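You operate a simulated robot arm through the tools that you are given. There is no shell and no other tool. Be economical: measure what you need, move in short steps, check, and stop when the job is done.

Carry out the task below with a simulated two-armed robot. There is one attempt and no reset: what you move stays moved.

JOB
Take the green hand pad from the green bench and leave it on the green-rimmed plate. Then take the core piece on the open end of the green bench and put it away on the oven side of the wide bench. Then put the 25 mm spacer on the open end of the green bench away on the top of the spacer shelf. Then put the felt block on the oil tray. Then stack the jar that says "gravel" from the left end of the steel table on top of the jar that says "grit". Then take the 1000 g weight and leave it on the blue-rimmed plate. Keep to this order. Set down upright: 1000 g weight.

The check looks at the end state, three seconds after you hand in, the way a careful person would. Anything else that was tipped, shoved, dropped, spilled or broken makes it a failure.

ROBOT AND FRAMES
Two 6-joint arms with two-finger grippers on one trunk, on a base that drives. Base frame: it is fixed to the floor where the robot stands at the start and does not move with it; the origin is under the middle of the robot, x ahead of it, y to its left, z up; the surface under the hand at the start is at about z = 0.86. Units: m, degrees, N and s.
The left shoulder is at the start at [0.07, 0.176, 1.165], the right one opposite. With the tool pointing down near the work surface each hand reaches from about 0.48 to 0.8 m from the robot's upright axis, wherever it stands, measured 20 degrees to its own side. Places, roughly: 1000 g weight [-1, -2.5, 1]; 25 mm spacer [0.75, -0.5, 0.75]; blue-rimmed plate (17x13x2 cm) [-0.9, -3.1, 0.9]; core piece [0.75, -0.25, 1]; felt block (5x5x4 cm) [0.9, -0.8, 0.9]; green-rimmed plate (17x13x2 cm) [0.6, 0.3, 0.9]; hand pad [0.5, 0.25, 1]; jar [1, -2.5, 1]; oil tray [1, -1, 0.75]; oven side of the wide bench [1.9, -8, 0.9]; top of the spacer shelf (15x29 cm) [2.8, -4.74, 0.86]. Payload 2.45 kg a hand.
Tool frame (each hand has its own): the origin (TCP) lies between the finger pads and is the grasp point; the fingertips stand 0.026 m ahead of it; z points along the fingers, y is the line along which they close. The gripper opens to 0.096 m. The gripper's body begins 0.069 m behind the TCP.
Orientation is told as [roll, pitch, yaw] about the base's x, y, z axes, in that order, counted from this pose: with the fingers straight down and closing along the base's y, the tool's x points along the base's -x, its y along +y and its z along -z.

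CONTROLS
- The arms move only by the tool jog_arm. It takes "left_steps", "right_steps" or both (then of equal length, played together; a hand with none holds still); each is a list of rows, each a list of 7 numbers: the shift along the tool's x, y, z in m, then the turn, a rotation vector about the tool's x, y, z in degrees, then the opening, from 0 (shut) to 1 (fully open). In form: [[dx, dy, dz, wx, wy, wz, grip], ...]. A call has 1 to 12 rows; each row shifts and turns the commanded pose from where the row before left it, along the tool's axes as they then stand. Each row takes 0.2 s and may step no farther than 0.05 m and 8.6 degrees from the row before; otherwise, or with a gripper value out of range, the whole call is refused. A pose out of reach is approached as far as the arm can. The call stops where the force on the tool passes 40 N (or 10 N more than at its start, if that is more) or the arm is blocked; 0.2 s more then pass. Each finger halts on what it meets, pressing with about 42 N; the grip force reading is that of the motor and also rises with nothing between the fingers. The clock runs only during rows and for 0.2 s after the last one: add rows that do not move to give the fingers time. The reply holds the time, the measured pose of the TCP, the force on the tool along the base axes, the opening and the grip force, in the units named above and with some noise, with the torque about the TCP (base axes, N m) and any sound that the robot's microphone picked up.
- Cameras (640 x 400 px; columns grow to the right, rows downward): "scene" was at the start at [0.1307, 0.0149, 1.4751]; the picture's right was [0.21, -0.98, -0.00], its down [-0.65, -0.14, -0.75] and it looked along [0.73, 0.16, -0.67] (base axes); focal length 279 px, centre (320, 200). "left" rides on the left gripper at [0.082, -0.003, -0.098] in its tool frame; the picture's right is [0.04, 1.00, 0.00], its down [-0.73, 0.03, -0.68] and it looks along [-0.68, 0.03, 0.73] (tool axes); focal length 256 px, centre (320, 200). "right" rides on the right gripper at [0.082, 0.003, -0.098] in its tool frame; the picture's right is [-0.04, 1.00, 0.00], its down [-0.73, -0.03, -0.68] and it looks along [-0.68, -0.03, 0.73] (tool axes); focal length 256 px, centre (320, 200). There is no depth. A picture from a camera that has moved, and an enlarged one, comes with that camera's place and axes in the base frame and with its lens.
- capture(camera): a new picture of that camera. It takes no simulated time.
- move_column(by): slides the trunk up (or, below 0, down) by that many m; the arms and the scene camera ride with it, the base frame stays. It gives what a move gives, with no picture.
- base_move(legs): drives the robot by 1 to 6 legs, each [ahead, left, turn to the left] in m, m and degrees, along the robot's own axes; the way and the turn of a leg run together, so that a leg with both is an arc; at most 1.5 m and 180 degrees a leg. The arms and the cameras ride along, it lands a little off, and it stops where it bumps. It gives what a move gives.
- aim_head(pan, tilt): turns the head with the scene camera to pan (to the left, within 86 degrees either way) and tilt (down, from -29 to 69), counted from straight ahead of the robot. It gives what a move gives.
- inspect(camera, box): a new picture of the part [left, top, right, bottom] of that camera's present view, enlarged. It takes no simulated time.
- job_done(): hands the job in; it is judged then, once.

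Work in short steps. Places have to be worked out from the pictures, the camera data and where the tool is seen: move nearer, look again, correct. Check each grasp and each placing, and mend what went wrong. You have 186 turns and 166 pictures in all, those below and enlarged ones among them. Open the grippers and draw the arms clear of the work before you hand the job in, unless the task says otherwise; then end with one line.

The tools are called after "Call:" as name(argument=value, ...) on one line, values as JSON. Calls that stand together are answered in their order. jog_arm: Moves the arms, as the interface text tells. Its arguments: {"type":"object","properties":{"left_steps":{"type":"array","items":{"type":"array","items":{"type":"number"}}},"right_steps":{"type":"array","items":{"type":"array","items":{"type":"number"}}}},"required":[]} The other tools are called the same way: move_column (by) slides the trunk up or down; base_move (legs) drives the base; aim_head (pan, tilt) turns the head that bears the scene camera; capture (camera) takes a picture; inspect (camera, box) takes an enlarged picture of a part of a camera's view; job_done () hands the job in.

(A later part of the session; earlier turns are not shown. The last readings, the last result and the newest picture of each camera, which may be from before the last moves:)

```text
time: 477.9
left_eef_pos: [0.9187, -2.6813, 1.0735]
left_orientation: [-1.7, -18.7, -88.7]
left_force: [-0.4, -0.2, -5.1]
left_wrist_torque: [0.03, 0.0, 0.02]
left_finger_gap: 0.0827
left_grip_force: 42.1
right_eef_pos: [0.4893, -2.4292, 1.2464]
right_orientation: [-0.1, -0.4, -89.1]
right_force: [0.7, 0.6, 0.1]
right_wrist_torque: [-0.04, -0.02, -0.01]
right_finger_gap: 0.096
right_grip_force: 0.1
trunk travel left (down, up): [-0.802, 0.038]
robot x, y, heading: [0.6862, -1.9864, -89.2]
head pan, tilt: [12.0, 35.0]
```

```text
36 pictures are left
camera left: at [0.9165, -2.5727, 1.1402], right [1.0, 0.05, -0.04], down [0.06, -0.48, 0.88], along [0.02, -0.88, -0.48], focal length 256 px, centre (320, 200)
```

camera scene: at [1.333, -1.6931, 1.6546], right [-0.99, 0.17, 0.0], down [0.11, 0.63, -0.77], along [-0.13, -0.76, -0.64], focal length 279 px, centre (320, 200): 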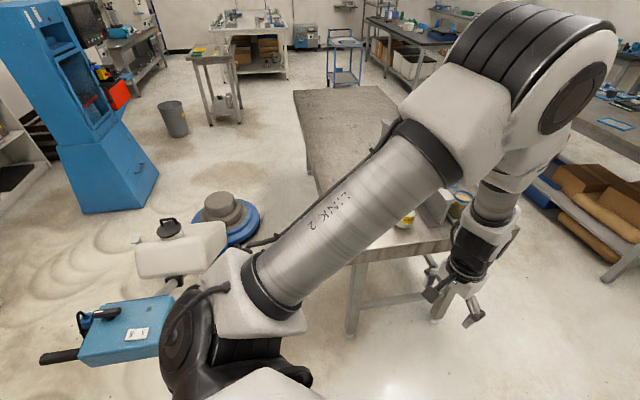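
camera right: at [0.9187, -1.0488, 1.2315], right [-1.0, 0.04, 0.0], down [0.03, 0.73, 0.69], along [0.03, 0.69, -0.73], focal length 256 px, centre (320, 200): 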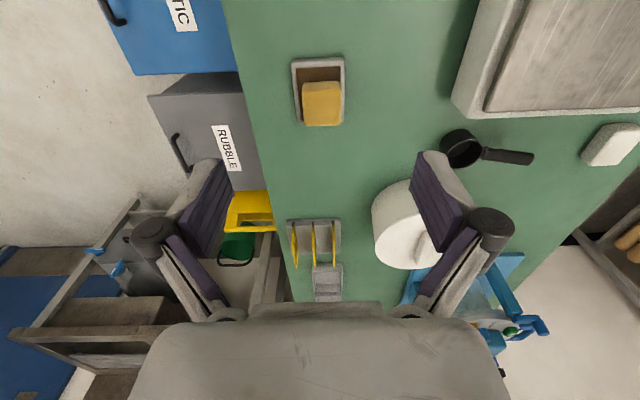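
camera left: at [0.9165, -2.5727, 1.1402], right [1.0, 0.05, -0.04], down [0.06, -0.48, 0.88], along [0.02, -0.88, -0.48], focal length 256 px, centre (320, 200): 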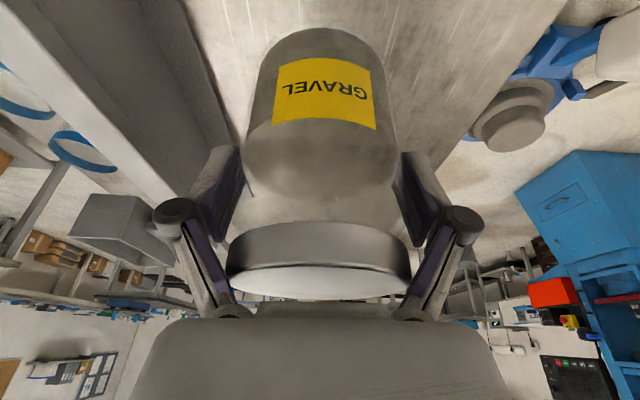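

Stable. I finish the shift over GRIT and check the alignment with the head camera.

Call:
jog_arm(left_steps=[[0.0327, 0.0209, -0.0113, 0, 0, 0, 0], [0.0327, 0.0195, -0.0113, 0, 0, 0, 0], [0, 0, 0, 0, 0, 0, 0]])

Call:
aim_head(pan=22, tilt=42)

Call:
capture(camera="scene")

Call:
capture(camera="left")

```text
time: 478.8
left_eef_pos: [0.956, -2.6134, 1.0733]
left_orientation: [-1.6, -18.7, -88.8]
left_force: [0.1, -0.1, -4.8]
left_wrist_torque: [0.02, -0.01, 0.04]
left_finger_gap: 0.0827
left_grip_force: 41.8
right_eef_pos: [0.4888, -2.4288, 1.2454]
right_orientation: [-0.1, -0.5, -89.0]
right_force: [-0.1, -0.5, -0.3]
right_wrist_torque: [0.01, -0.01, 0.04]
right_finger_gap: 0.096
right_grip_force: 0.0
trunk travel left (down, up): [-0.802, 0.038]
robot x, y, heading: [0.6895, -1.9837, -88.9]
head pan, tilt: [12.0, 35.0]
```

```text
time: 479.5
left_eef_pos: [0.9571, -2.6132, 1.0733]
left_orientation: [-1.6, -18.7, -88.7]
left_force: [-0.3, -0.8, -4.9]
left_wrist_torque: [0.01, -0.04, 0.03]
left_finger_gap: 0.0824
left_grip_force: 42.2
right_eef_pos: [0.4894, -2.4276, 1.2466]
right_orientation: [-0.2, -0.4, -88.9]
right_force: [-0.1, 0.4, -0.1]
right_wrist_torque: [-0.01, 0.0, 0.01]
right_finger_gap: 0.096
right_grip_force: 0.1
trunk travel left (down, up): [-0.802, 0.038]
robot x, y, heading: [0.692, -1.9818, -88.9]
head pan, tilt: [22.0, 42.0]
```

```text
35 pictures are left
camera scene: at [0.7204, -2.1159, 1.6265], right [-0.92, -0.39, 0.0], down [-0.26, 0.62, -0.74], along [0.29, -0.68, -0.67], focal length 279 px, centre (320, 200)
```

scene: 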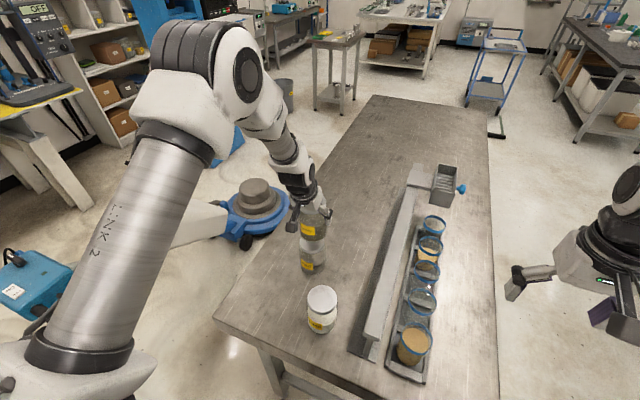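

```text
34 pictures are left
camera left: at [0.9544, -2.504, 1.1399], right [1.0, 0.05, -0.04], down [0.06, -0.48, 0.88], along [0.03, -0.88, -0.48], focal length 256 px, centre (320, 200)
```

left: 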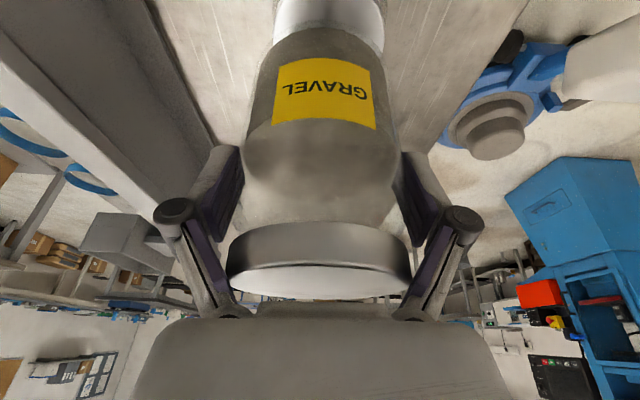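

I zoom on the held jar above GRIT to check tilt and alignment.

Call:
inspect(camera="scene", box=[265, 185, 365, 290])

```text
3.81 times, centred on (315, 238) of scene
camera zoom: at [0.7204, -2.1159, 1.6265], right [-0.92, -0.39, 0.0], down [-0.26, 0.62, -0.74], along [0.29, -0.68, -0.67], focal length 1063 px, centre (339, 57)
```

zoom: 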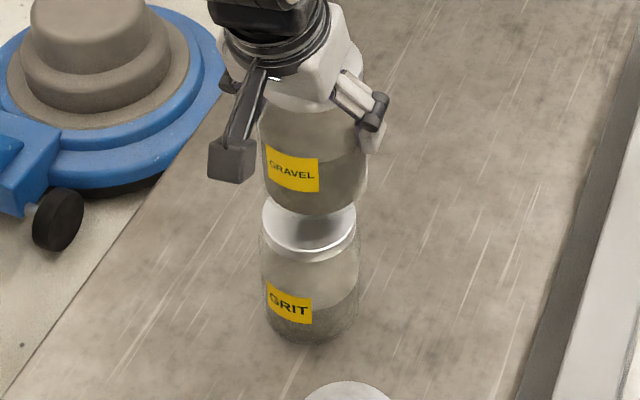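

GRIT's lid centre is (0.959,-2.611); the held jar's bottom seems about 1 cm further back. I shift 10 mm toward the robot and lower 2.5 cm with the column, then look again.

Call:
jog_arm(left_steps=[[0.0095, 0.002, -0.0032, 0, 0, 0, 0], [0, 0, 0, 0, 0, 0, 0]])

Call:
move_column(by=-0.022)

Call:
inspect(camera="scene", box=[265, 175, 365, 280])

Call:
capture(camera="left")

```text
time: 480.1
left_eef_pos: [0.959, -2.6029, 1.0733]
left_orientation: [-1.7, -18.6, -88.7]
left_force: [0.0, -1.0, -4.8]
left_wrist_torque: [0.04, -0.01, -0.01]
left_finger_gap: 0.0828
left_grip_force: 42.9
right_eef_pos: [0.4911, -2.4278, 1.2472]
right_orientation: [-0.1, -0.3, -89.1]
right_force: [-0.1, -0.2, -0.7]
right_wrist_torque: [0.0, -0.01, 0.03]
right_finger_gap: 0.096
right_grip_force: 0.1
trunk travel left (down, up): [-0.802, 0.038]
robot x, y, heading: [0.6891, -1.9836, -89.1]
head pan, tilt: [22.0, 42.0]
```

```text
time: 480.8
left_eef_pos: [0.9584, -2.603, 1.0502]
left_orientation: [-1.7, -18.7, -88.8]
left_force: [-0.4, 0.1, -5.7]
left_wrist_torque: [0.07, 0.02, -0.03]
left_finger_gap: 0.0825
left_grip_force: 41.7
right_eef_pos: [0.4898, -2.4282, 1.2236]
right_orientation: [-0.1, -0.4, -89.1]
right_force: [0.1, 0.9, -1.1]
right_wrist_torque: [-0.02, 0.01, -0.01]
right_finger_gap: 0.096
right_grip_force: 0.0
trunk travel left (down, up): [-0.78, 0.06]
robot x, y, heading: [0.6868, -1.9805, -88.9]
head pan, tilt: [22.0, 42.0]
```

```text
3.81 times, centred on (315, 228) of scene
camera zoom: at [0.7208, -2.1156, 1.6044], right [-0.92, -0.39, 0.0], down [-0.26, 0.62, -0.74], along [0.29, -0.68, -0.67], focal length 1063 px, centre (339, 95)
```

zoom: 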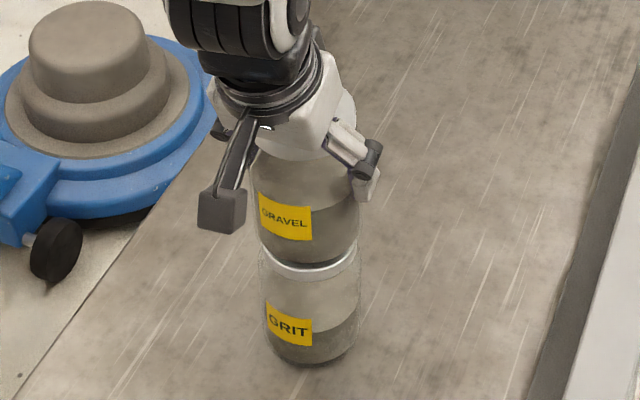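

```text
31 pictures are left
camera left: at [0.9561, -2.4933, 1.1169], right [1.0, 0.05, -0.04], down [0.06, -0.48, 0.88], along [0.02, -0.88, -0.48], focal length 256 px, centre (320, 200)
```

left: 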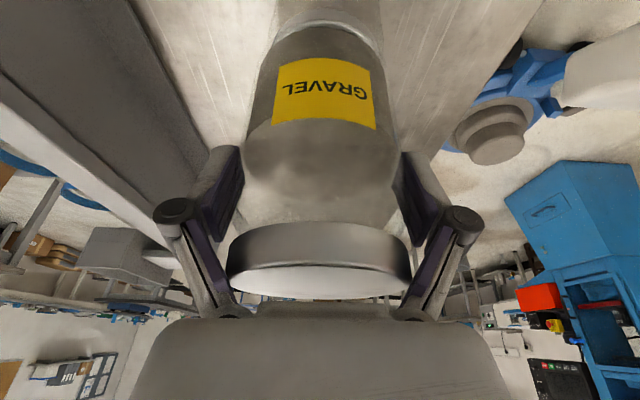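

Nearly aligned; I trim by (-3,-4) mm and lower in small steps until contact.

Call:
jog_arm(left_steps=[[-0.0038, -0.003, 0.0013, 0, 0, 0, 0], [0, 0, 0, 0, 0, 0, 0]])

Call:
move_column(by=-0.006)

Call:
move_column(by=-0.003)

Call:
inspect(camera="scene", box=[265, 175, 365, 280])

```text
time: 481.4
left_eef_pos: [0.9552, -2.6057, 1.0512]
left_orientation: [-1.7, -18.8, -88.7]
left_force: [-0.6, -0.5, -5.9]
left_wrist_torque: [0.0, 0.02, 0.02]
left_finger_gap: 0.0825
left_grip_force: 41.5
right_eef_pos: [0.4909, -2.4283, 1.2243]
right_orientation: [0.0, -0.3, -88.9]
right_force: [-0.6, 0.4, 0.5]
right_wrist_torque: [0.06, -0.03, -0.02]
right_finger_gap: 0.096
right_grip_force: 0.1
trunk travel left (down, up): [-0.78, 0.06]
robot x, y, heading: [0.6898, -1.9865, -89.2]
head pan, tilt: [22.0, 42.0]
```

```text
time: 481.9
left_eef_pos: [0.9554, -2.6062, 1.0449]
left_orientation: [-1.7, -18.7, -88.7]
left_force: [0.4, -0.3, -5.7]
left_wrist_torque: [0.04, -0.01, 0.0]
left_finger_gap: 0.0824
left_grip_force: 42.1
right_eef_pos: [0.4904, -2.4292, 1.2183]
right_orientation: [-0.1, -0.4, -89.0]
right_force: [0.6, 0.9, -0.2]
right_wrist_torque: [0.01, 0.02, -0.02]
right_finger_gap: 0.0963
right_grip_force: 0.2
trunk travel left (down, up): [-0.774, 0.066]
robot x, y, heading: [0.6878, -1.9882, -89.0]
head pan, tilt: [22.0, 42.0]
```

```text
time: 482.4
left_eef_pos: [0.9554, -2.6062, 1.0421]
left_orientation: [-1.7, -18.9, -88.7]
left_force: [1.6, 0.6, 1.4]
left_wrist_torque: [0.03, -0.34, 0.03]
left_finger_gap: 0.0828
left_grip_force: 42.3
right_eef_pos: [0.4901, -2.4269, 1.2166]
right_orientation: [-0.2, -0.5, -89.1]
right_force: [-0.5, 0.4, -0.2]
right_wrist_torque: [-0.04, 0.0, -0.01]
right_finger_gap: 0.0963
right_grip_force: 0.0
trunk travel left (down, up): [-0.771, 0.069]
robot x, y, heading: [0.6884, -1.9869, -89.2]
head pan, tilt: [22.0, 42.0]
```

```text
3.81 times, centred on (315, 228) of scene
camera zoom: at [0.7205, -2.1139, 1.5958], right [-0.92, -0.39, 0.0], down [-0.26, 0.62, -0.74], along [0.29, -0.68, -0.67], focal length 1063 px, centre (339, 95)
```

zoom: 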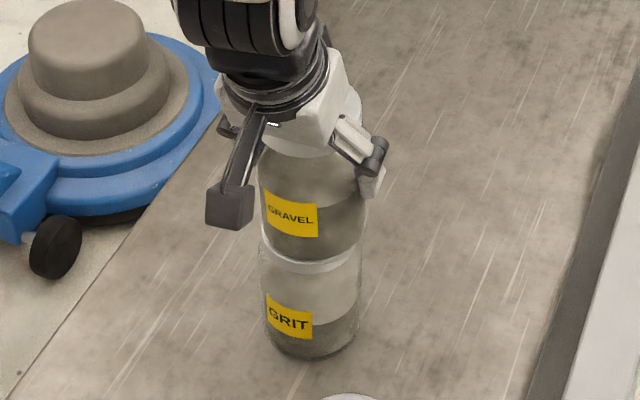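

Contact is starting and the jars line up within a few millimetres. I lower 1–2 mm more and release.

Call:
move_column(by=-0.002)

Call:
jog_arm(left_steps=[[0, 0, 0, 0, 0, 0, 0.88], [0, 0, 0, 0, 0, 0, 0.92], [0, 0, 0, 0, 0, 0, 0.96], [0, 0, 0, 0, 0, 0, 1], [0, 0, 0, 0, 0, 0, 1]])

Call:
capture(camera="left")

Call:
inspect(camera="scene", box=[265, 175, 365, 280])

```text
time: 482.9
left_eef_pos: [0.9564, -2.6056, 1.0421]
left_orientation: [-1.6, -19.1, -88.8]
left_force: [3.9, -2.0, 16.4]
left_wrist_torque: [-0.06, -1.09, -0.04]
left_finger_gap: 0.0827
left_grip_force: 42.1
right_eef_pos: [0.489, -2.4253, 1.2141]
right_orientation: [-0.2, -0.5, -89.0]
right_force: [-0.6, 0.8, 0.1]
right_wrist_torque: [0.06, -0.01, 0.02]
right_finger_gap: 0.0961
right_grip_force: 0.0
trunk travel left (down, up): [-0.769, 0.071]
robot x, y, heading: [0.693, -1.9867, -89.1]
head pan, tilt: [22.0, 42.0]
```

```text
time: 484.1
left_eef_pos: [0.9558, -2.6054, 1.0389]
left_orientation: [-1.7, -18.7, -88.6]
left_force: [0.2, -0.2, 0.3]
left_wrist_torque: [0.02, -0.01, 0.03]
left_finger_gap: 0.0962
left_grip_force: 0.2
right_eef_pos: [0.4894, -2.4265, 1.2125]
right_orientation: [0.0, -0.4, -89.0]
right_force: [-0.4, 0.5, 0.4]
right_wrist_torque: [-0.01, 0.01, 0.01]
right_finger_gap: 0.0961
right_grip_force: 0.1
trunk travel left (down, up): [-0.769, 0.071]
robot x, y, heading: [0.6916, -1.9849, -89.2]
head pan, tilt: [22.0, 42.0]
```

```text
29 pictures are left
camera left: at [0.9529, -2.4963, 1.1064], right [1.0, 0.05, -0.04], down [0.06, -0.47, 0.88], along [0.03, -0.88, -0.48], focal length 256 px, centre (320, 200)
```

left: 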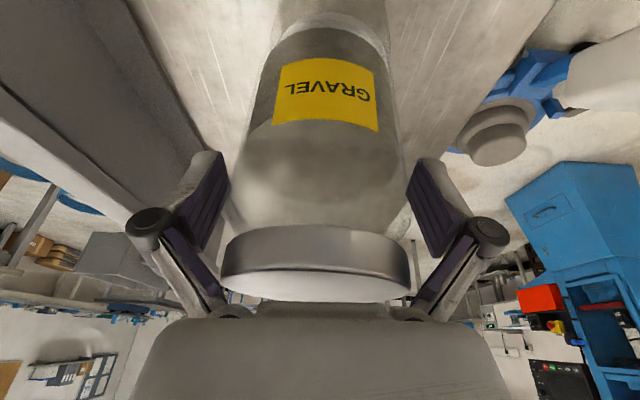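

```text
3.81 times, centred on (315, 228) of scene
camera zoom: at [0.7205, -2.1143, 1.5936], right [-0.92, -0.39, 0.0], down [-0.26, 0.62, -0.74], along [0.29, -0.68, -0.67], focal length 1063 px, centre (339, 95)
```

zoom: 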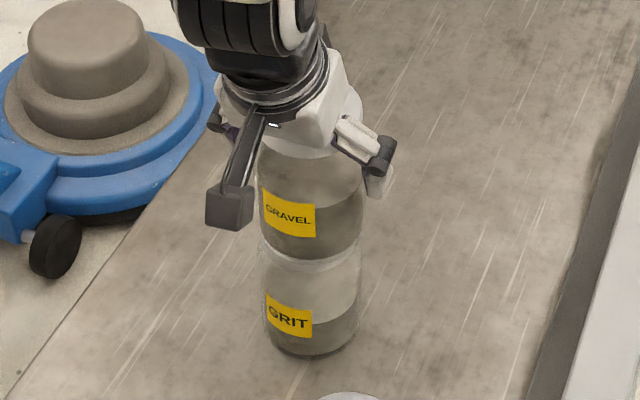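

The jar stands on GRIT. I raise the hand straight up with the column, then further with the arm.

Call:
move_column(by=0.068)

Call:
jog_arm(left_steps=[[-0.0107, 0, -0.0315, 0, 0, 0, 1], [-0.0107, 0, -0.0315, 0, 0, 0, 1], [-0.0107, 0, -0.0315, 0, 0, 0, 1], [0, 0, 0, 0, 0, 0, 1]])

Call:
inspect(camera="scene", box=[245, 165, 385, 320])

```text
time: 485.2
left_eef_pos: [0.9557, -2.6055, 1.1075]
left_orientation: [-1.8, -18.9, -88.7]
left_force: [-0.1, -0.6, 0.5]
left_wrist_torque: [-0.01, 0.01, 0.03]
left_finger_gap: 0.0959
left_grip_force: 0.0
right_eef_pos: [0.4897, -2.4274, 1.2812]
right_orientation: [0.0, -0.5, -89.1]
right_force: [-0.2, 0.9, 0.5]
right_wrist_torque: [0.03, -0.05, 0.0]
right_finger_gap: 0.0958
right_grip_force: 0.1
trunk travel left (down, up): [-0.837, 0.003]
robot x, y, heading: [0.6868, -1.9825, -89.1]
head pan, tilt: [22.0, 42.0]
```

```text
time: 486.2
left_eef_pos: [0.9569, -2.6057, 1.2076]
left_orientation: [-1.7, -18.8, -88.8]
left_force: [-0.5, -0.5, -0.1]
left_wrist_torque: [-0.05, -0.01, -0.01]
left_finger_gap: 0.0961
left_grip_force: 0.2
right_eef_pos: [0.4898, -2.4272, 1.2809]
right_orientation: [0.0, -0.5, -89.1]
right_force: [0.4, 0.3, 0.7]
right_wrist_torque: [0.0, 0.02, 0.02]
right_finger_gap: 0.0959
right_grip_force: 0.0
trunk travel left (down, up): [-0.837, 0.003]
robot x, y, heading: [0.6915, -1.9845, -89.1]
head pan, tilt: [22.0, 42.0]
```

```text
2.58 times, centred on (315, 242) of scene
camera zoom: at [0.7206, -2.1146, 1.6616], right [-0.92, -0.39, 0.0], down [-0.26, 0.62, -0.74], along [0.29, -0.68, -0.67], focal length 720 px, centre (333, 90)
```

zoom: 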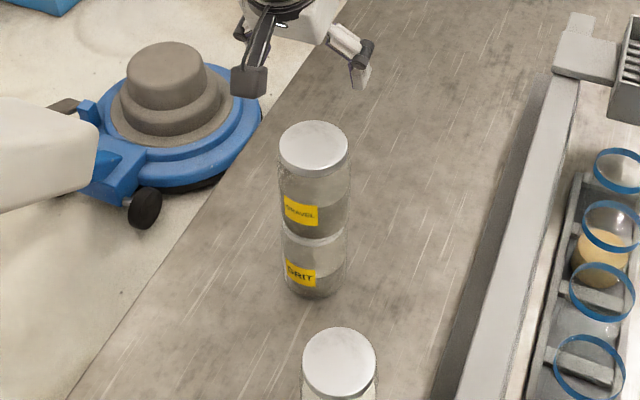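

The jars are stacked well. I back away, straighten the left hand and go to the table with the 1000 g weight, on the -x side of the corridor.

Call:
base_move(legs=[[-0.42, 0, 0]])

Call:
jog_arm(left_steps=[[0.03, 0, 0.02, 0, 8, 0, 1], [0.03, 0, 0.02, 0, 8, 0, 1], [0.03, -0.02, 0.02, 0, 3, 0, 1], [0, 0, 0.02, 0, 0, 0, 1], [0, 0, 0, 0, 0, 0, 1]])

Call:
base_move(legs=[[0, 0, -91], [0.8, 0, 0], [0, 1.1, 0]])

Call:
aim_head(pan=10, tilt=35)

Call:
capture(camera="scene")

```text
time: 488.8
left_eef_pos: [0.9514, -2.1769, 1.206]
left_orientation: [-1.8, -18.8, -88.6]
left_force: [-0.2, 0.0, -0.4]
left_wrist_torque: [0.02, -0.04, -0.01]
left_finger_gap: 0.096
left_grip_force: 0.0
right_eef_pos: [0.4816, -2.0013, 1.2812]
right_orientation: [-0.1, -0.5, -88.8]
right_force: [-0.4, 0.1, -0.2]
right_wrist_torque: [0.0, 0.01, -0.02]
right_finger_gap: 0.0959
right_grip_force: 0.1
trunk travel left (down, up): [-0.837, 0.003]
robot x, y, heading: [0.6783, -1.5529, -88.9]
head pan, tilt: [22.0, 42.0]
```

```text
time: 490.0
left_eef_pos: [0.9302, -2.102, 1.1106]
left_orientation: [-1.6, 0.3, -89.0]
left_force: [0.2, 0.1, -0.5]
left_wrist_torque: [0.0, 0.02, -0.02]
left_finger_gap: 0.096
left_grip_force: 0.1
right_eef_pos: [0.4845, -2.0, 1.2809]
right_orientation: [-0.1, -0.3, -88.8]
right_force: [-0.2, 0.6, 0.6]
right_wrist_torque: [0.02, 0.02, 0.01]
right_finger_gap: 0.096
right_grip_force: 0.0
trunk travel left (down, up): [-0.837, 0.003]
robot x, y, heading: [0.6823, -1.5549, -88.8]
head pan, tilt: [22.0, 42.0]
```

```text
time: 503.6
left_eef_pos: [-0.7383, -2.863, 1.1116]
left_orientation: [-1.6, 0.2, 177.4]
left_force: [0.0, 0.4, 0.1]
left_wrist_torque: [-0.02, -0.03, 0.0]
left_finger_gap: 0.0963
left_grip_force: 0.1
right_eef_pos: [-0.6088, -2.4245, 1.2816]
right_orientation: [-0.1, -0.6, 177.6]
right_force: [-0.9, 0.2, -0.1]
right_wrist_torque: [0.0, 0.02, 0.03]
right_finger_gap: 0.096
right_grip_force: 0.0
trunk travel left (down, up): [-0.837, 0.003]
robot x, y, heading: [-0.182, -2.6468, 177.8]
head pan, tilt: [22.0, 42.0]
```

```text
time: 504.4
left_eef_pos: [-0.7373, -2.8647, 1.1113]
left_orientation: [-1.6, 0.3, 177.3]
left_force: [0.0, -0.4, 0.1]
left_wrist_torque: [0.02, 0.0, -0.02]
left_finger_gap: 0.096
left_grip_force: 0.0
right_eef_pos: [-0.6094, -2.4252, 1.2818]
right_orientation: [0.0, -0.5, 177.7]
right_force: [0.1, 0.1, 0.1]
right_wrist_torque: [0.01, -0.01, -0.02]
right_finger_gap: 0.0957
right_grip_force: 0.1
trunk travel left (down, up): [-0.837, 0.003]
robot x, y, heading: [-0.1775, -2.6473, 177.6]
head pan, tilt: [10.0, 35.0]
```

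```text
26 pictures are left
camera scene: at [-0.3182, -2.662, 1.6721], right [-0.13, 0.99, 0.0], down [0.57, 0.08, -0.82], along [-0.81, -0.11, -0.57], focal length 279 px, centre (320, 200)
```

scene: 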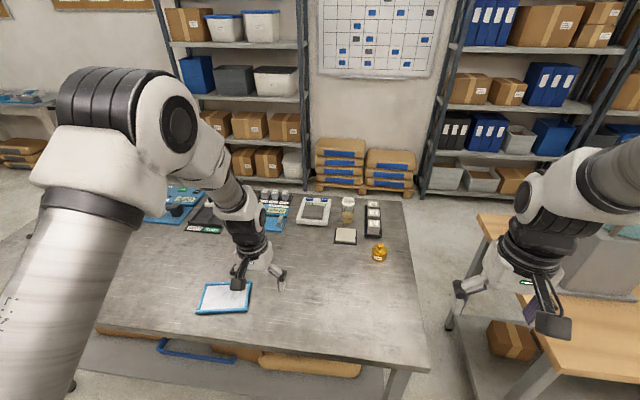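

I see a brass weight at right and the blue-rimmed plate. I zoom to read the labels.

Call:
inspect(camera="scene", box=[290, 185, 420, 275])

Call:
capture(camera="right")

```text
4.44 times, centred on (355, 230) of scene
camera zoom: at [-0.3182, -2.662, 1.6721], right [-0.13, 0.99, 0.0], down [0.57, 0.08, -0.82], along [-0.81, -0.11, -0.57], focal length 1240 px, centre (164, 67)
```

zoom: 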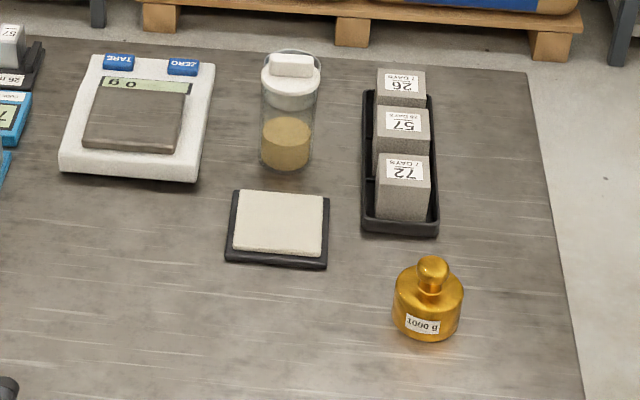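

```text
24 pictures are left
camera right: at [-0.5269, -2.4327, 1.3786], right [-0.08, -1.0, 0.0], down [-0.73, 0.06, 0.69], along [-0.68, 0.06, -0.73], focal length 256 px, centre (320, 200)
```

right: 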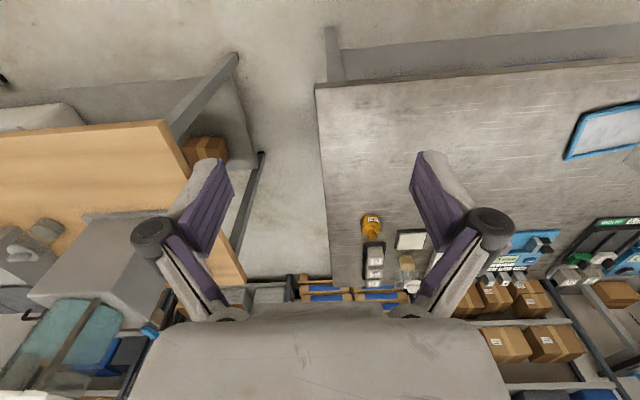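

The 1000 g weight is at about (-1.12,-2.537), knob top z≈0.92; the plate centre about (-0.854,-3.058). The table edge is at x≈-0.70. I retract the left hand, lower the column and move closer for the right hand.

Call:
jog_arm(left_steps=[[0.045, 0, 0, 0, 0, 0, 1], [0.045, 0, -0.01, 0, 0, 0, 1], [0, 0, -0.04, 0, 0, 0, 1], [0, 0, -0.03, 0, 0, 0, 1]])

Call:
base_move(legs=[[0.18, 0.07, 2]])

Call:
move_column(by=-0.15)

Call:
jog_arm(right_steps=[[-0.045, 0, 0, 0, 0, 0, 1], [-0.045, 0, 0.01, 0, 0, 0, 1], [-0.045, 0, 0.01, 0, 0, 0, 1], [-0.045, 0, 0.01, 0, 0, 0, 1], [-0.03, 0, 0.01, 0, 0, 0, 1], [0, 0, 0, 0, 0, 0, 1]])

Call:
capture(camera="right")

```text
time: 505.4
left_eef_pos: [-0.647, -2.8716, 1.1919]
left_orientation: [-1.6, 0.1, 177.4]
left_force: [0.7, 0.5, -0.4]
left_wrist_torque: [-0.02, 0.0, 0.01]
left_finger_gap: 0.0963
left_grip_force: 0.0
right_eef_pos: [-0.6081, -2.4246, 1.2813]
right_orientation: [-0.2, -0.5, 177.7]
right_force: [0.2, 0.4, -0.6]
right_wrist_torque: [0.01, 0.0, 0.02]
right_finger_gap: 0.0961
right_grip_force: 0.0
trunk travel left (down, up): [-0.837, 0.003]
robot x, y, heading: [-0.1791, -2.6504, 177.6]
head pan, tilt: [10.0, 35.0]
```

```text
time: 506.9
left_eef_pos: [-0.821, -2.952, 1.1919]
left_orientation: [-1.4, 0.0, 179.6]
left_force: [1.0, -0.1, -0.4]
left_wrist_torque: [0.02, 0.02, 0.03]
left_finger_gap: 0.0962
left_grip_force: 0.0
right_eef_pos: [-0.7988, -2.5058, 1.2828]
right_orientation: [0.0, -0.7, 179.7]
right_force: [0.2, -0.2, -0.3]
right_wrist_torque: [-0.01, 0.03, 0.0]
right_finger_gap: 0.096
right_grip_force: 0.1
trunk travel left (down, up): [-0.837, 0.003]
robot x, y, heading: [-0.3631, -2.7178, 179.8]
head pan, tilt: [10.0, 35.0]
```

```text
time: 508.7
left_eef_pos: [-0.8243, -2.9541, 1.042]
left_orientation: [-1.6, 0.2, 179.5]
left_force: [0.3, -0.5, 0.1]
left_wrist_torque: [-0.04, -0.02, 0.02]
left_finger_gap: 0.0958
left_grip_force: 0.0
right_eef_pos: [-0.8026, -2.5074, 1.1308]
right_orientation: [-0.2, -0.5, 179.7]
right_force: [0.1, 0.3, -0.7]
right_wrist_torque: [-0.03, 0.01, -0.01]
right_finger_gap: 0.0958
right_grip_force: 0.0
trunk travel left (down, up): [-0.687, 0.153]
robot x, y, heading: [-0.3647, -2.7157, 179.7]
head pan, tilt: [10.0, 35.0]
```

```text
time: 510.1
left_eef_pos: [-0.8237, -2.9524, 1.0425]
left_orientation: [-1.6, 0.0, 179.5]
left_force: [-0.1, -0.2, 0.1]
left_wrist_torque: [0.0, -0.01, 0.01]
left_finger_gap: 0.0961
left_grip_force: 0.0
right_eef_pos: [-1.0101, -2.5075, 1.0943]
right_orientation: [-0.1, -0.5, 179.8]
right_force: [-0.2, 0.0, -0.2]
right_wrist_torque: [-0.02, 0.02, 0.0]
right_finger_gap: 0.0961
right_grip_force: 0.0
trunk travel left (down, up): [-0.687, 0.153]
robot x, y, heading: [-0.3656, -2.7148, 179.7]
head pan, tilt: [10.0, 35.0]
```

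```text
23 pictures are left
camera right: at [-0.9277, -2.5115, 1.1913], right [-0.04, -1.0, 0.0], down [-0.73, 0.03, 0.69], along [-0.69, 0.03, -0.73], focal length 256 px, centre (320, 200)
```

right: 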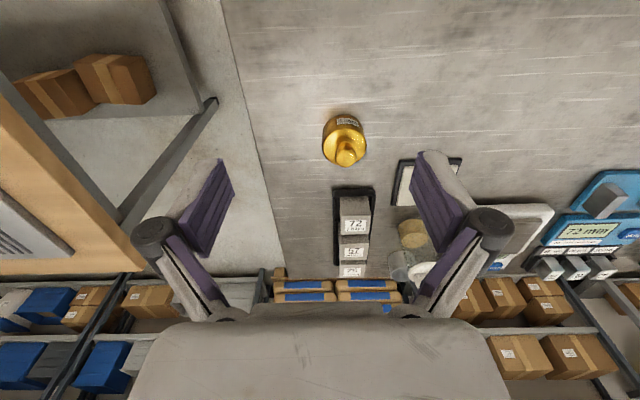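

The weight is at (-1.11,-2.536). I move above it and lower part way.

Call:
jog_arm(right_steps=[[-0.0333, 0.0095, 0.01, 0, 0, 0, 1], [-0.0333, 0.0095, 0.01, 0, 0, 0, 1], [-0.0333, 0.0095, 0.01, 0, 0, 0, 1], [0, 0, 0.035, 0, 0, 0, 1], [0, 0, 0.035, 0, 0, 0, 1], [0, 0, 0, 0, 0, 0, 1]])

Call:
capture(camera="right")

```text
time: 511.5
left_eef_pos: [-0.8255, -2.9542, 1.0407]
left_orientation: [-1.7, 0.2, 179.5]
left_force: [-0.3, 0.1, 0.8]
left_wrist_torque: [0.0, 0.01, 0.01]
left_finger_gap: 0.0958
left_grip_force: 0.1
right_eef_pos: [-1.1133, -2.5383, 0.9934]
right_orientation: [-0.1, -0.5, 179.7]
right_force: [-0.3, 0.6, -0.4]
right_wrist_torque: [-0.03, -0.03, -0.02]
right_finger_gap: 0.0959
right_grip_force: 0.0
trunk travel left (down, up): [-0.687, 0.153]
robot x, y, heading: [-0.3636, -2.7164, 179.9]
head pan, tilt: [10.0, 35.0]
```

```text
22 pictures are left
camera right: at [-1.0311, -2.5406, 1.09], right [-0.04, -1.0, 0.0], down [-0.73, 0.03, 0.68], along [-0.68, 0.03, -0.73], focal length 256 px, centre (320, 200)
```

right: 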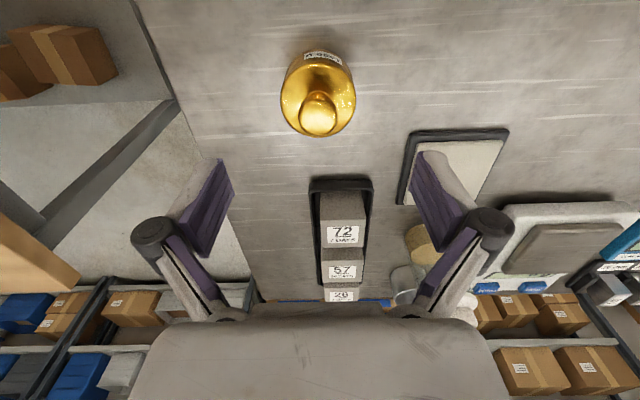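

Centre is (-1.106,-2.537), so I correct 7 mm and descend to z≈0.93 for a check.

Call:
jog_arm(right_steps=[[0.007, 0.0, 0.02, 0, 0, 0, 1], [0, 0, 0.03, 0, 0, 0, 1], [0, 0, 0.013, 0, 0, 0, 1], [0, 0, 0, 0, 0, 0, 1]])

Call:
capture(camera="right")

```text
time: 512.5
left_eef_pos: [-0.8249, -2.9544, 1.0412]
left_orientation: [-1.6, 0.2, 179.5]
left_force: [0.0, -0.7, 1.3]
left_wrist_torque: [-0.02, 0.01, 0.0]
left_finger_gap: 0.096
left_grip_force: 0.1
right_eef_pos: [-1.1073, -2.5354, 0.9305]
right_orientation: [-0.1, -0.6, 179.7]
right_force: [-0.9, 0.8, -0.9]
right_wrist_torque: [0.01, 0.0, 0.02]
right_finger_gap: 0.0961
right_grip_force: 0.0
trunk travel left (down, up): [-0.687, 0.153]
robot x, y, heading: [-0.363, -2.7099, 179.9]
head pan, tilt: [10.0, 35.0]
```

```text
21 pictures are left
camera right: at [-1.0246, -2.5384, 1.028], right [-0.04, -1.0, 0.0], down [-0.73, 0.03, 0.69], along [-0.68, 0.03, -0.73], focal length 256 px, centre (320, 200)
```

right: 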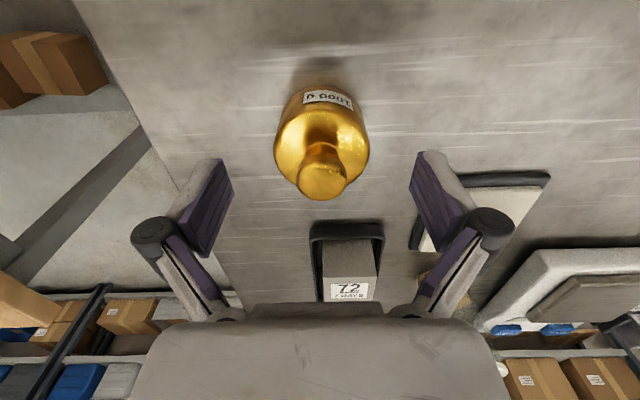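

Centred. I descend to about 0.907 and close, watching for table contact.

Call:
jog_arm(right_steps=[[0, 0, 0.012, 0, 0, 0, 1], [0, 0, 0.011, 0, 0, 0, 1], [0, 0, 0, 0, 0, 0, 1]])

Call:
jog_arm(right_steps=[[0, 0, 0, 0, 0, 0, 0.8], [0, 0, 0, 0, 0, 0, 0.7], [0, 0, 0, 0, 0, 0, 0.55], [0, 0, 0, 0, 0, 0, 0.3], [0, 0, 0, 0, 0, 0, 0], [0, 0, 0, 0, 0, 0, 0]])

Call:
capture(camera="right")

```text
time: 513.3
left_eef_pos: [-0.8242, -2.9553, 1.0414]
left_orientation: [-1.7, 0.2, 179.5]
left_force: [0.0, -0.2, 0.0]
left_wrist_torque: [0.01, 0.0, -0.02]
left_finger_gap: 0.0963
left_grip_force: 0.1
right_eef_pos: [-1.1067, -2.5336, 0.9079]
right_orientation: [0.0, -0.5, 179.7]
right_force: [0.8, 0.0, 0.7]
right_wrist_torque: [0.0, 0.02, 0.0]
right_finger_gap: 0.0962
right_grip_force: 0.2
trunk travel left (down, up): [-0.687, 0.153]
robot x, y, heading: [-0.3632, -2.7178, 179.7]
head pan, tilt: [10.0, 35.0]
```

```text
time: 514.7
left_eef_pos: [-0.8243, -2.9541, 1.0411]
left_orientation: [-1.6, 0.2, 179.4]
left_force: [-0.1, 1.1, 0.2]
left_wrist_torque: [0.0, 0.02, 0.0]
left_finger_gap: 0.0959
left_grip_force: 0.1
right_eef_pos: [-1.1071, -2.535, 0.9075]
right_orientation: [-0.1, -0.5, 179.8]
right_force: [-1.1, -2.3, 1.9]
right_wrist_torque: [-0.3, 0.07, 0.07]
right_finger_gap: 0.0576
right_grip_force: 42.0
trunk travel left (down, up): [-0.687, 0.153]
robot x, y, heading: [-0.3638, -2.7159, 179.8]
head pan, tilt: [10.0, 35.0]
```

```text
20 pictures are left
camera right: at [-1.0246, -2.5388, 1.0054], right [-0.04, -1.0, 0.0], down [-0.73, 0.03, 0.69], along [-0.69, 0.03, -0.73], focal length 256 px, centre (320, 200)
```

right: 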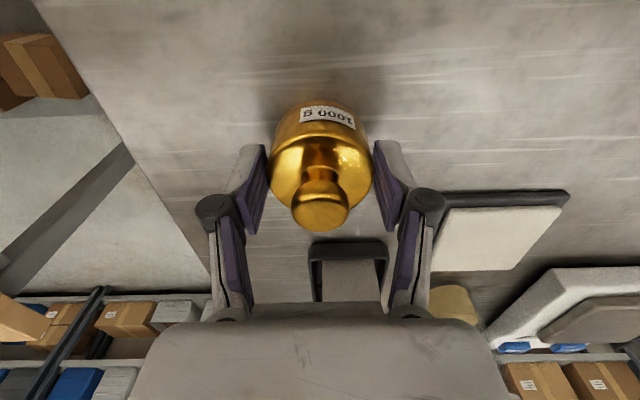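

Gripped near the body's upper part without table contact. For a 1 kg piece I regrip 8 mm deeper.

Call:
jog_arm(right_steps=[[0, 0, 0, 0, 0, 0, 0.8], [0, 0, 0, 0, 0, 0, 0.8], [0.001, 0, 0.009, 0, 0, 0, 0.8], [0, 0, 0, 0, 0, 0, 0.6], [0, 0, 0, 0, 0, 0, 0.3], [0, 0, 0, 0, 0, 0, 0], [0, 0, 0, 0, 0, 0, 0]])

Call:
jog_arm(right_steps=[[0, 0, -0.01, 0, 0, 0, 0], [0, 0, -0.02, 0, 0, 0, 0], [0, 0, -0.03, 0, 0, 0, 0], [0, 0, -0.04, 0, 0, 0, 0], [0, 0, 0, 0, 0, 0, 0], [0, 0, 0, 0, 0, 0, 0], [0, 0, 0, 0, 0, 0, 0], [0, 0, 0, 0, 0, 0, 0]])

Call:
capture(camera="right")

```text
time: 516.3
left_eef_pos: [-0.8255, -2.9533, 1.0403]
left_orientation: [-1.6, 0.3, 179.5]
left_force: [0.4, 0.7, -0.3]
left_wrist_torque: [-0.01, 0.01, -0.02]
left_finger_gap: 0.096
left_grip_force: 0.0
right_eef_pos: [-1.1068, -2.5352, 0.8982]
right_orientation: [-0.2, -0.5, 179.8]
right_force: [0.2, -0.8, -0.6]
right_wrist_torque: [-0.1, 0.02, 0.09]
right_finger_gap: 0.0576
right_grip_force: 41.8
trunk travel left (down, up): [-0.687, 0.153]
robot x, y, heading: [-0.3681, -2.7185, 180.0]
head pan, tilt: [10.0, 35.0]
```

```text
time: 518.1
left_eef_pos: [-0.8259, -2.9537, 1.0407]
left_orientation: [-1.7, 0.3, 179.5]
left_force: [0.2, 0.0, 0.6]
left_wrist_torque: [-0.01, 0.02, 0.03]
left_finger_gap: 0.0962
left_grip_force: 0.0
right_eef_pos: [-1.1074, -2.5336, 1.0009]
right_orientation: [-0.1, -0.5, 179.7]
right_force: [0.4, -0.1, -10.1]
right_wrist_torque: [-0.03, -0.07, 0.01]
right_finger_gap: 0.0575
right_grip_force: 42.2
trunk travel left (down, up): [-0.687, 0.153]
robot x, y, heading: [-0.3633, -2.7174, 179.9]
head pan, tilt: [10.0, 35.0]
```

```text
19 pictures are left
camera right: at [-1.0248, -2.5365, 1.0968], right [-0.04, -1.0, 0.0], down [-0.73, 0.03, 0.68], along [-0.68, 0.03, -0.73], focal length 256 px, centre (320, 200)
```

right: 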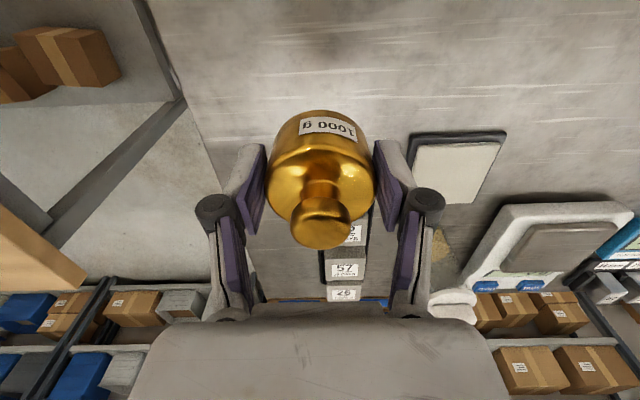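

Firmly held (10 N, gap steady at 57.5 mm). I retract the arm, raise both hands a little, and slide the base left to bring the weight over the plate.

Call:
jog_arm(right_steps=[[0.03, 0, -0.01, 0, 0, 0, 0], [0.04, 0, -0.01, 0, 0, 0, 0], [0.04, 0, -0.01, 0, 0, 0, 0], [0.04, 0, -0.01, 0, 0, 0, 0], [0.04, 0, 0, 0, 0, 0, 0], [0, 0, 0, 0, 0, 0, 0]], left_steps=[[0, 0, -0.02, 0, 0, 0, 1], [0, 0, -0.02, 0, 0, 0, 1], [0, 0, -0.02, 0, 0, 0, 1], [0, 0, 0, 0, 0, 0, 1], [0, 0, 0, 0, 0, 0, 1], [0, 0, 0, 0, 0, 0, 1]])

Call:
base_move(legs=[[-0.06, 0.3, 0], [0, 0.22, 0]])

Call:
capture(camera="right")

```text
time: 519.5
left_eef_pos: [-0.8268, -2.9559, 1.1012]
left_orientation: [-1.6, 0.3, 179.5]
left_force: [-0.1, -0.3, 0.1]
left_wrist_torque: [0.04, 0.01, 0.01]
left_finger_gap: 0.0958
left_grip_force: 0.0
right_eef_pos: [-0.9155, -2.5333, 1.0358]
right_orientation: [0.0, -0.4, 179.7]
right_force: [-0.1, -0.4, -10.0]
right_wrist_torque: [0.02, -0.11, 0.01]
right_finger_gap: 0.0578
right_grip_force: 41.6
trunk travel left (down, up): [-0.687, 0.153]
robot x, y, heading: [-0.3619, -2.717, 179.6]
head pan, tilt: [10.0, 35.0]
```

```text
time: 522.9
left_eef_pos: [-0.7653, -3.4848, 1.1021]
left_orientation: [-1.5, 0.1, 179.7]
left_force: [-0.2, -0.1, 0.7]
left_wrist_torque: [0.01, 0.03, 0.0]
left_finger_gap: 0.096
left_grip_force: 0.0
right_eef_pos: [-0.856, -3.0627, 1.0376]
right_orientation: [0.0, -0.4, 179.8]
right_force: [-0.2, -0.6, -10.4]
right_wrist_torque: [-0.02, -0.07, -0.04]
right_finger_gap: 0.0577
right_grip_force: 42.0
trunk travel left (down, up): [-0.687, 0.153]
robot x, y, heading: [-0.3053, -3.2392, 180.0]
head pan, tilt: [10.0, 35.0]
```

```text
18 pictures are left
camera right: at [-0.7732, -3.0671, 1.1348], right [-0.04, -1.0, 0.0], down [-0.73, 0.03, 0.68], along [-0.68, 0.03, -0.73], focal length 256 px, centre (320, 200)
```

right: 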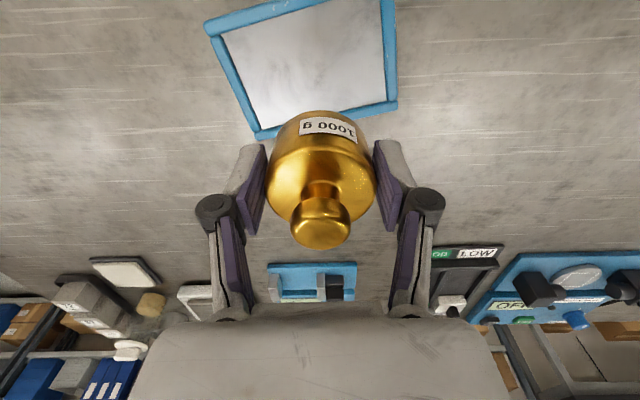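

The weight is within 5 mm of the plate's centre (-0.852,-3.059). I trim and lower.

Call:
jog_arm(right_steps=[[0.004, -0.004, 0.03, 0, 0, 0, 0], [0, 0, 0.04, 0, 0, 0, 0], [0, 0, 0.035, 0, 0, 0, 0], [0, 0, 0.01, 0, 0, 0, 0], [0, 0, 0, 0, 0, 0, 0]])

Call:
jog_arm(right_steps=[[0, 0, 0.004, 0, 0, 0, 0], [0, 0, 0, 0, 0, 0, 0]])

Call:
jog_arm(right_steps=[[0, 0, 0.004, 0, 0, 0, 0], [0, 0, 0, 0, 0, 0, 0]])

Call:
capture(camera="right")

```text
time: 524.1
left_eef_pos: [-0.765, -3.486, 1.1009]
left_orientation: [-1.5, 0.2, 179.7]
left_force: [-0.3, -0.2, 0.2]
left_wrist_torque: [-0.02, -0.01, 0.04]
left_finger_gap: 0.096
left_grip_force: 0.0
right_eef_pos: [-0.8525, -3.0614, 0.9218]
right_orientation: [-0.1, -0.4, 180.0]
right_force: [-0.3, -0.3, -9.3]
right_wrist_torque: [0.02, -0.08, -0.01]
right_finger_gap: 0.0578
right_grip_force: 42.3
trunk travel left (down, up): [-0.687, 0.153]
robot x, y, heading: [-0.3051, -3.2487, 180.1]
head pan, tilt: [10.0, 35.0]
```

```text
time: 524.7
left_eef_pos: [-0.7648, -3.4853, 1.0999]
left_orientation: [-1.7, 0.2, 179.8]
left_force: [-0.3, 0.7, -1.1]
left_wrist_torque: [-0.01, -0.01, 0.0]
left_finger_gap: 0.0961
left_grip_force: 0.2
right_eef_pos: [-0.8517, -3.0605, 0.9184]
right_orientation: [-0.1, -0.4, 179.9]
right_force: [0.4, 0.4, -9.3]
right_wrist_torque: [-0.05, -0.07, -0.01]
right_finger_gap: 0.0578
right_grip_force: 41.0
trunk travel left (down, up): [-0.687, 0.153]
robot x, y, heading: [-0.3024, -3.2432, 180.1]
head pan, tilt: [10.0, 35.0]
```

```text
time: 525.3
left_eef_pos: [-0.7661, -3.4865, 1.101]
left_orientation: [-1.6, 0.2, 179.7]
left_force: [0.0, 0.3, 0.0]
left_wrist_torque: [-0.02, -0.04, 0.01]
left_finger_gap: 0.0959
left_grip_force: 0.1
right_eef_pos: [-0.8522, -3.0599, 0.9141]
right_orientation: [-0.2, -0.4, 180.1]
right_force: [-0.1, -1.3, -9.9]
right_wrist_torque: [0.01, -0.08, -0.03]
right_finger_gap: 0.0577
right_grip_force: 42.1
trunk travel left (down, up): [-0.687, 0.153]
robot x, y, heading: [-0.302, -3.2472, 179.8]
head pan, tilt: [10.0, 35.0]
```

```text
17 pictures are left
camera right: at [-0.7704, -3.064, 1.0111], right [-0.04, -1.0, 0.0], down [-0.73, 0.03, 0.68], along [-0.68, 0.03, -0.73], focal length 256 px, centre (320, 200)
```

right: 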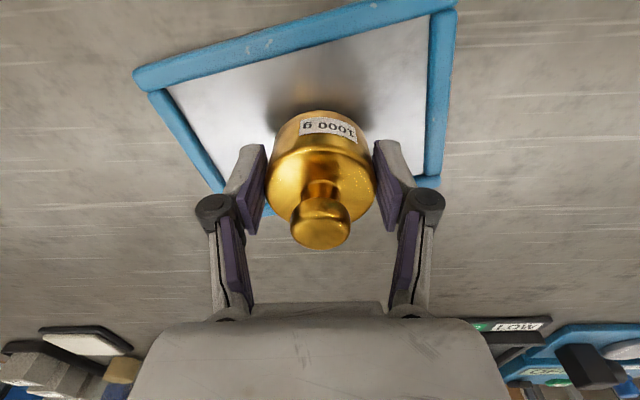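

Well inside the rim. I continue down in 3 mm steps.

Call:
jog_arm(right_steps=[[0, 0, 0.003, 0, 0, 0, 0], [0, 0, 0, 0, 0, 0, 0]])

Call:
jog_arm(right_steps=[[0, 0, 0.003, 0, 0, 0, 0], [0, 0, 0, 0, 0, 0, 0]])

Call:
jog_arm(right_steps=[[0, 0, 0.002, 0, 0, 0, 0], [0, 0, 0, 0, 0, 0, 0]])

```text
time: 525.9
left_eef_pos: [-0.7641, -3.4855, 1.1008]
left_orientation: [-1.6, 0.2, 179.7]
left_force: [0.6, -0.1, 0.5]
left_wrist_torque: [0.0, 0.0, -0.03]
left_finger_gap: 0.0958
left_grip_force: 0.1
right_eef_pos: [-0.8538, -3.06, 0.91]
right_orientation: [-0.1, -0.4, 179.9]
right_force: [0.7, -0.5, -9.4]
right_wrist_torque: [0.02, -0.08, -0.03]
right_finger_gap: 0.0579
right_grip_force: 41.4
trunk travel left (down, up): [-0.687, 0.153]
robot x, y, heading: [-0.3017, -3.2444, 180.1]
head pan, tilt: [10.0, 35.0]
```

```text
time: 526.5
left_eef_pos: [-0.7651, -3.4861, 1.1018]
left_orientation: [-1.6, 0.3, 179.7]
left_force: [0.4, -1.0, 0.8]
left_wrist_torque: [0.01, -0.01, 0.03]
left_finger_gap: 0.0962
left_grip_force: 0.1
right_eef_pos: [-0.8544, -3.0592, 0.908]
right_orientation: [-0.1, -0.5, 179.9]
right_force: [0.2, 0.0, -9.8]
right_wrist_torque: [0.04, -0.1, -0.01]
right_finger_gap: 0.0575
right_grip_force: 41.6
trunk travel left (down, up): [-0.687, 0.153]
robot x, y, heading: [-0.3061, -3.2443, 180.3]
head pan, tilt: [10.0, 35.0]
```

```text
time: 527.1
left_eef_pos: [-0.7644, -3.4861, 1.1014]
left_orientation: [-1.6, 0.2, 179.7]
left_force: [-0.4, -0.1, 0.0]
left_wrist_torque: [-0.01, 0.02, 0.0]
left_finger_gap: 0.0961
left_grip_force: 0.1
right_eef_pos: [-0.853, -3.0605, 0.9073]
right_orientation: [-0.1, -0.4, 179.8]
right_force: [-0.1, 0.7, -9.9]
right_wrist_torque: [0.01, -0.06, 0.01]
right_finger_gap: 0.058
right_grip_force: 42.3
trunk travel left (down, up): [-0.687, 0.153]
robot x, y, heading: [-0.3032, -3.2419, 179.9]
head pan, tilt: [10.0, 35.0]
```

Call:
jog_arm(right_steps=[[0, 0, 0.002, 0, 0, 0, 0], [0, 0, 0, 0, 0, 0, 0]])

Call:
jog_arm(right_steps=[[0, 0, 0.002, 0, 0, 0, 0], [0, 0, 0, 0, 0, 0, 0]])

Call:
jog_arm(right_steps=[[0, 0, 0.0015, 0, 0, 0, 0], [0, 0, 0, 0, 0, 0, 0]])

```text
time: 527.7
left_eef_pos: [-0.7656, -3.4849, 1.1009]
left_orientation: [-1.5, 0.2, 179.7]
left_force: [0.9, -0.6, -0.4]
left_wrist_torque: [-0.01, 0.01, 0.01]
left_finger_gap: 0.0961
left_grip_force: 0.0
right_eef_pos: [-0.8527, -3.0583, 0.9051]
right_orientation: [0.0, -0.4, 180.0]
right_force: [0.0, 0.1, -7.4]
right_wrist_torque: [0.03, 0.04, -0.01]
right_finger_gap: 0.0576
right_grip_force: 42.1
trunk travel left (down, up): [-0.687, 0.153]
robot x, y, heading: [-0.3042, -3.2458, 180.1]
head pan, tilt: [10.0, 35.0]
```

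```text
time: 528.3
left_eef_pos: [-0.7629, -3.4848, 1.1006]
left_orientation: [-1.5, 0.0, 179.6]
left_force: [-0.1, 1.0, 0.3]
left_wrist_torque: [0.01, 0.0, 0.0]
left_finger_gap: 0.0959
left_grip_force: 0.1
right_eef_pos: [-0.8523, -3.0597, 0.9053]
right_orientation: [-0.1, -0.7, 180.0]
right_force: [-4.5, 4.2, 17.4]
right_wrist_torque: [0.29, -0.39, 0.12]
right_finger_gap: 0.0576
right_grip_force: 41.9
trunk travel left (down, up): [-0.687, 0.153]
robot x, y, heading: [-0.303, -3.243, 179.8]
head pan, tilt: [10.0, 35.0]
```

```text
time: 528.9
left_eef_pos: [-0.7627, -3.4851, 1.1018]
left_orientation: [-1.6, 0.1, 179.7]
left_force: [0.4, -0.2, 0.1]
left_wrist_torque: [-0.02, 0.01, -0.01]
left_finger_gap: 0.096
left_grip_force: 0.0
right_eef_pos: [-0.8518, -3.0603, 0.9028]
right_orientation: [-0.2, -0.8, 179.9]
right_force: [-8.6, 8.0, 30.1]
right_wrist_torque: [0.32, 0.48, 0.01]
right_finger_gap: 0.0579
right_grip_force: 41.8
trunk travel left (down, up): [-0.687, 0.153]
robot x, y, heading: [-0.3069, -3.2471, 179.9]
head pan, tilt: [10.0, 35.0]
```

Seated (30 N). I relieve, open partly and lift clear.

Call:
jog_arm(right_steps=[[0, 0, -0.002, 0, 0, 0, 0], [0, 0, 0, 0, 0, 0, 0.75], [0, 0, 0, 0, 0, 0, 0.75], [0, 0, -0.02, 0, 0, 0, 0.75], [0, 0, -0.03, 0, 0, 0, 0.75], [0, 0, -0.04, 0, 0, 0, 0.75], [0, 0, -0.04, 0, 0, 0, 0.75], [0.04, 0, -0.02, 0, 0, 0, 1], [0.04, 0, -0.01, 0, 0, 0, 1], [0, 0, 0, 0, 0, 0, 1]])

Call:
capture(camera="right")

Call:
capture(camera="scene")

```text
time: 531.1
left_eef_pos: [-0.7652, -3.4852, 1.1014]
left_orientation: [-1.6, 0.3, 179.7]
left_force: [-0.3, 0.5, 0.4]
left_wrist_torque: [0.02, -0.03, -0.03]
left_finger_gap: 0.0958
left_grip_force: 0.1
right_eef_pos: [-0.7716, -3.0605, 1.0606]
right_orientation: [0.0, -0.4, 180.0]
right_force: [-1.8, -0.1, -0.1]
right_wrist_torque: [-0.02, -0.04, -0.01]
right_finger_gap: 0.096
right_grip_force: 0.1
trunk travel left (down, up): [-0.687, 0.153]
robot x, y, heading: [-0.3025, -3.2461, 179.9]
head pan, tilt: [10.0, 35.0]
```

```text
16 pictures are left
camera right: at [-0.6885, -3.0649, 1.1591], right [-0.04, -1.0, 0.0], down [-0.73, 0.03, 0.68], along [-0.68, 0.03, -0.73], focal length 256 px, centre (320, 200)
```

right: 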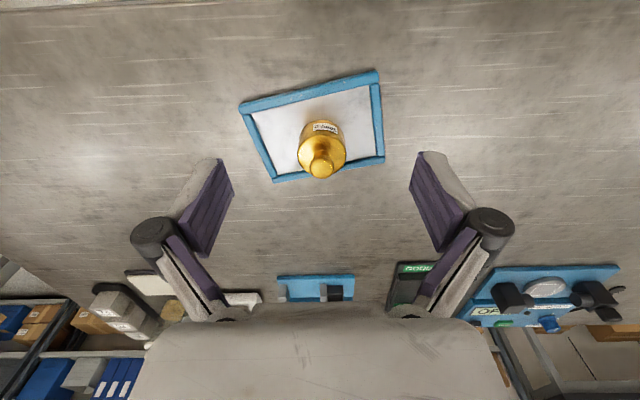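

```text
15 pictures are left
camera scene: at [-0.4445, -3.2614, 1.5219], right [-0.17, 0.98, 0.0], down [0.57, 0.1, -0.82], along [-0.81, -0.14, -0.57], focal length 279 px, centre (320, 200)
```

scene: 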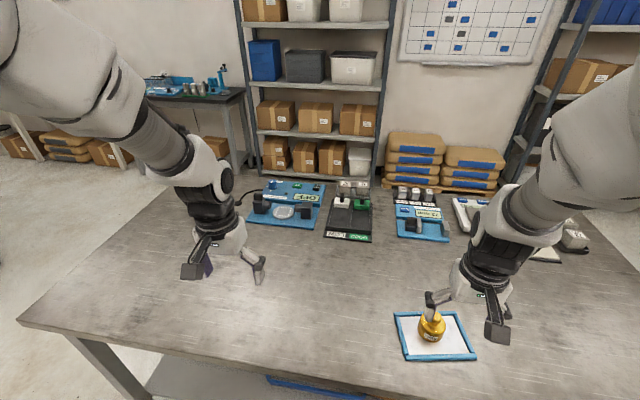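

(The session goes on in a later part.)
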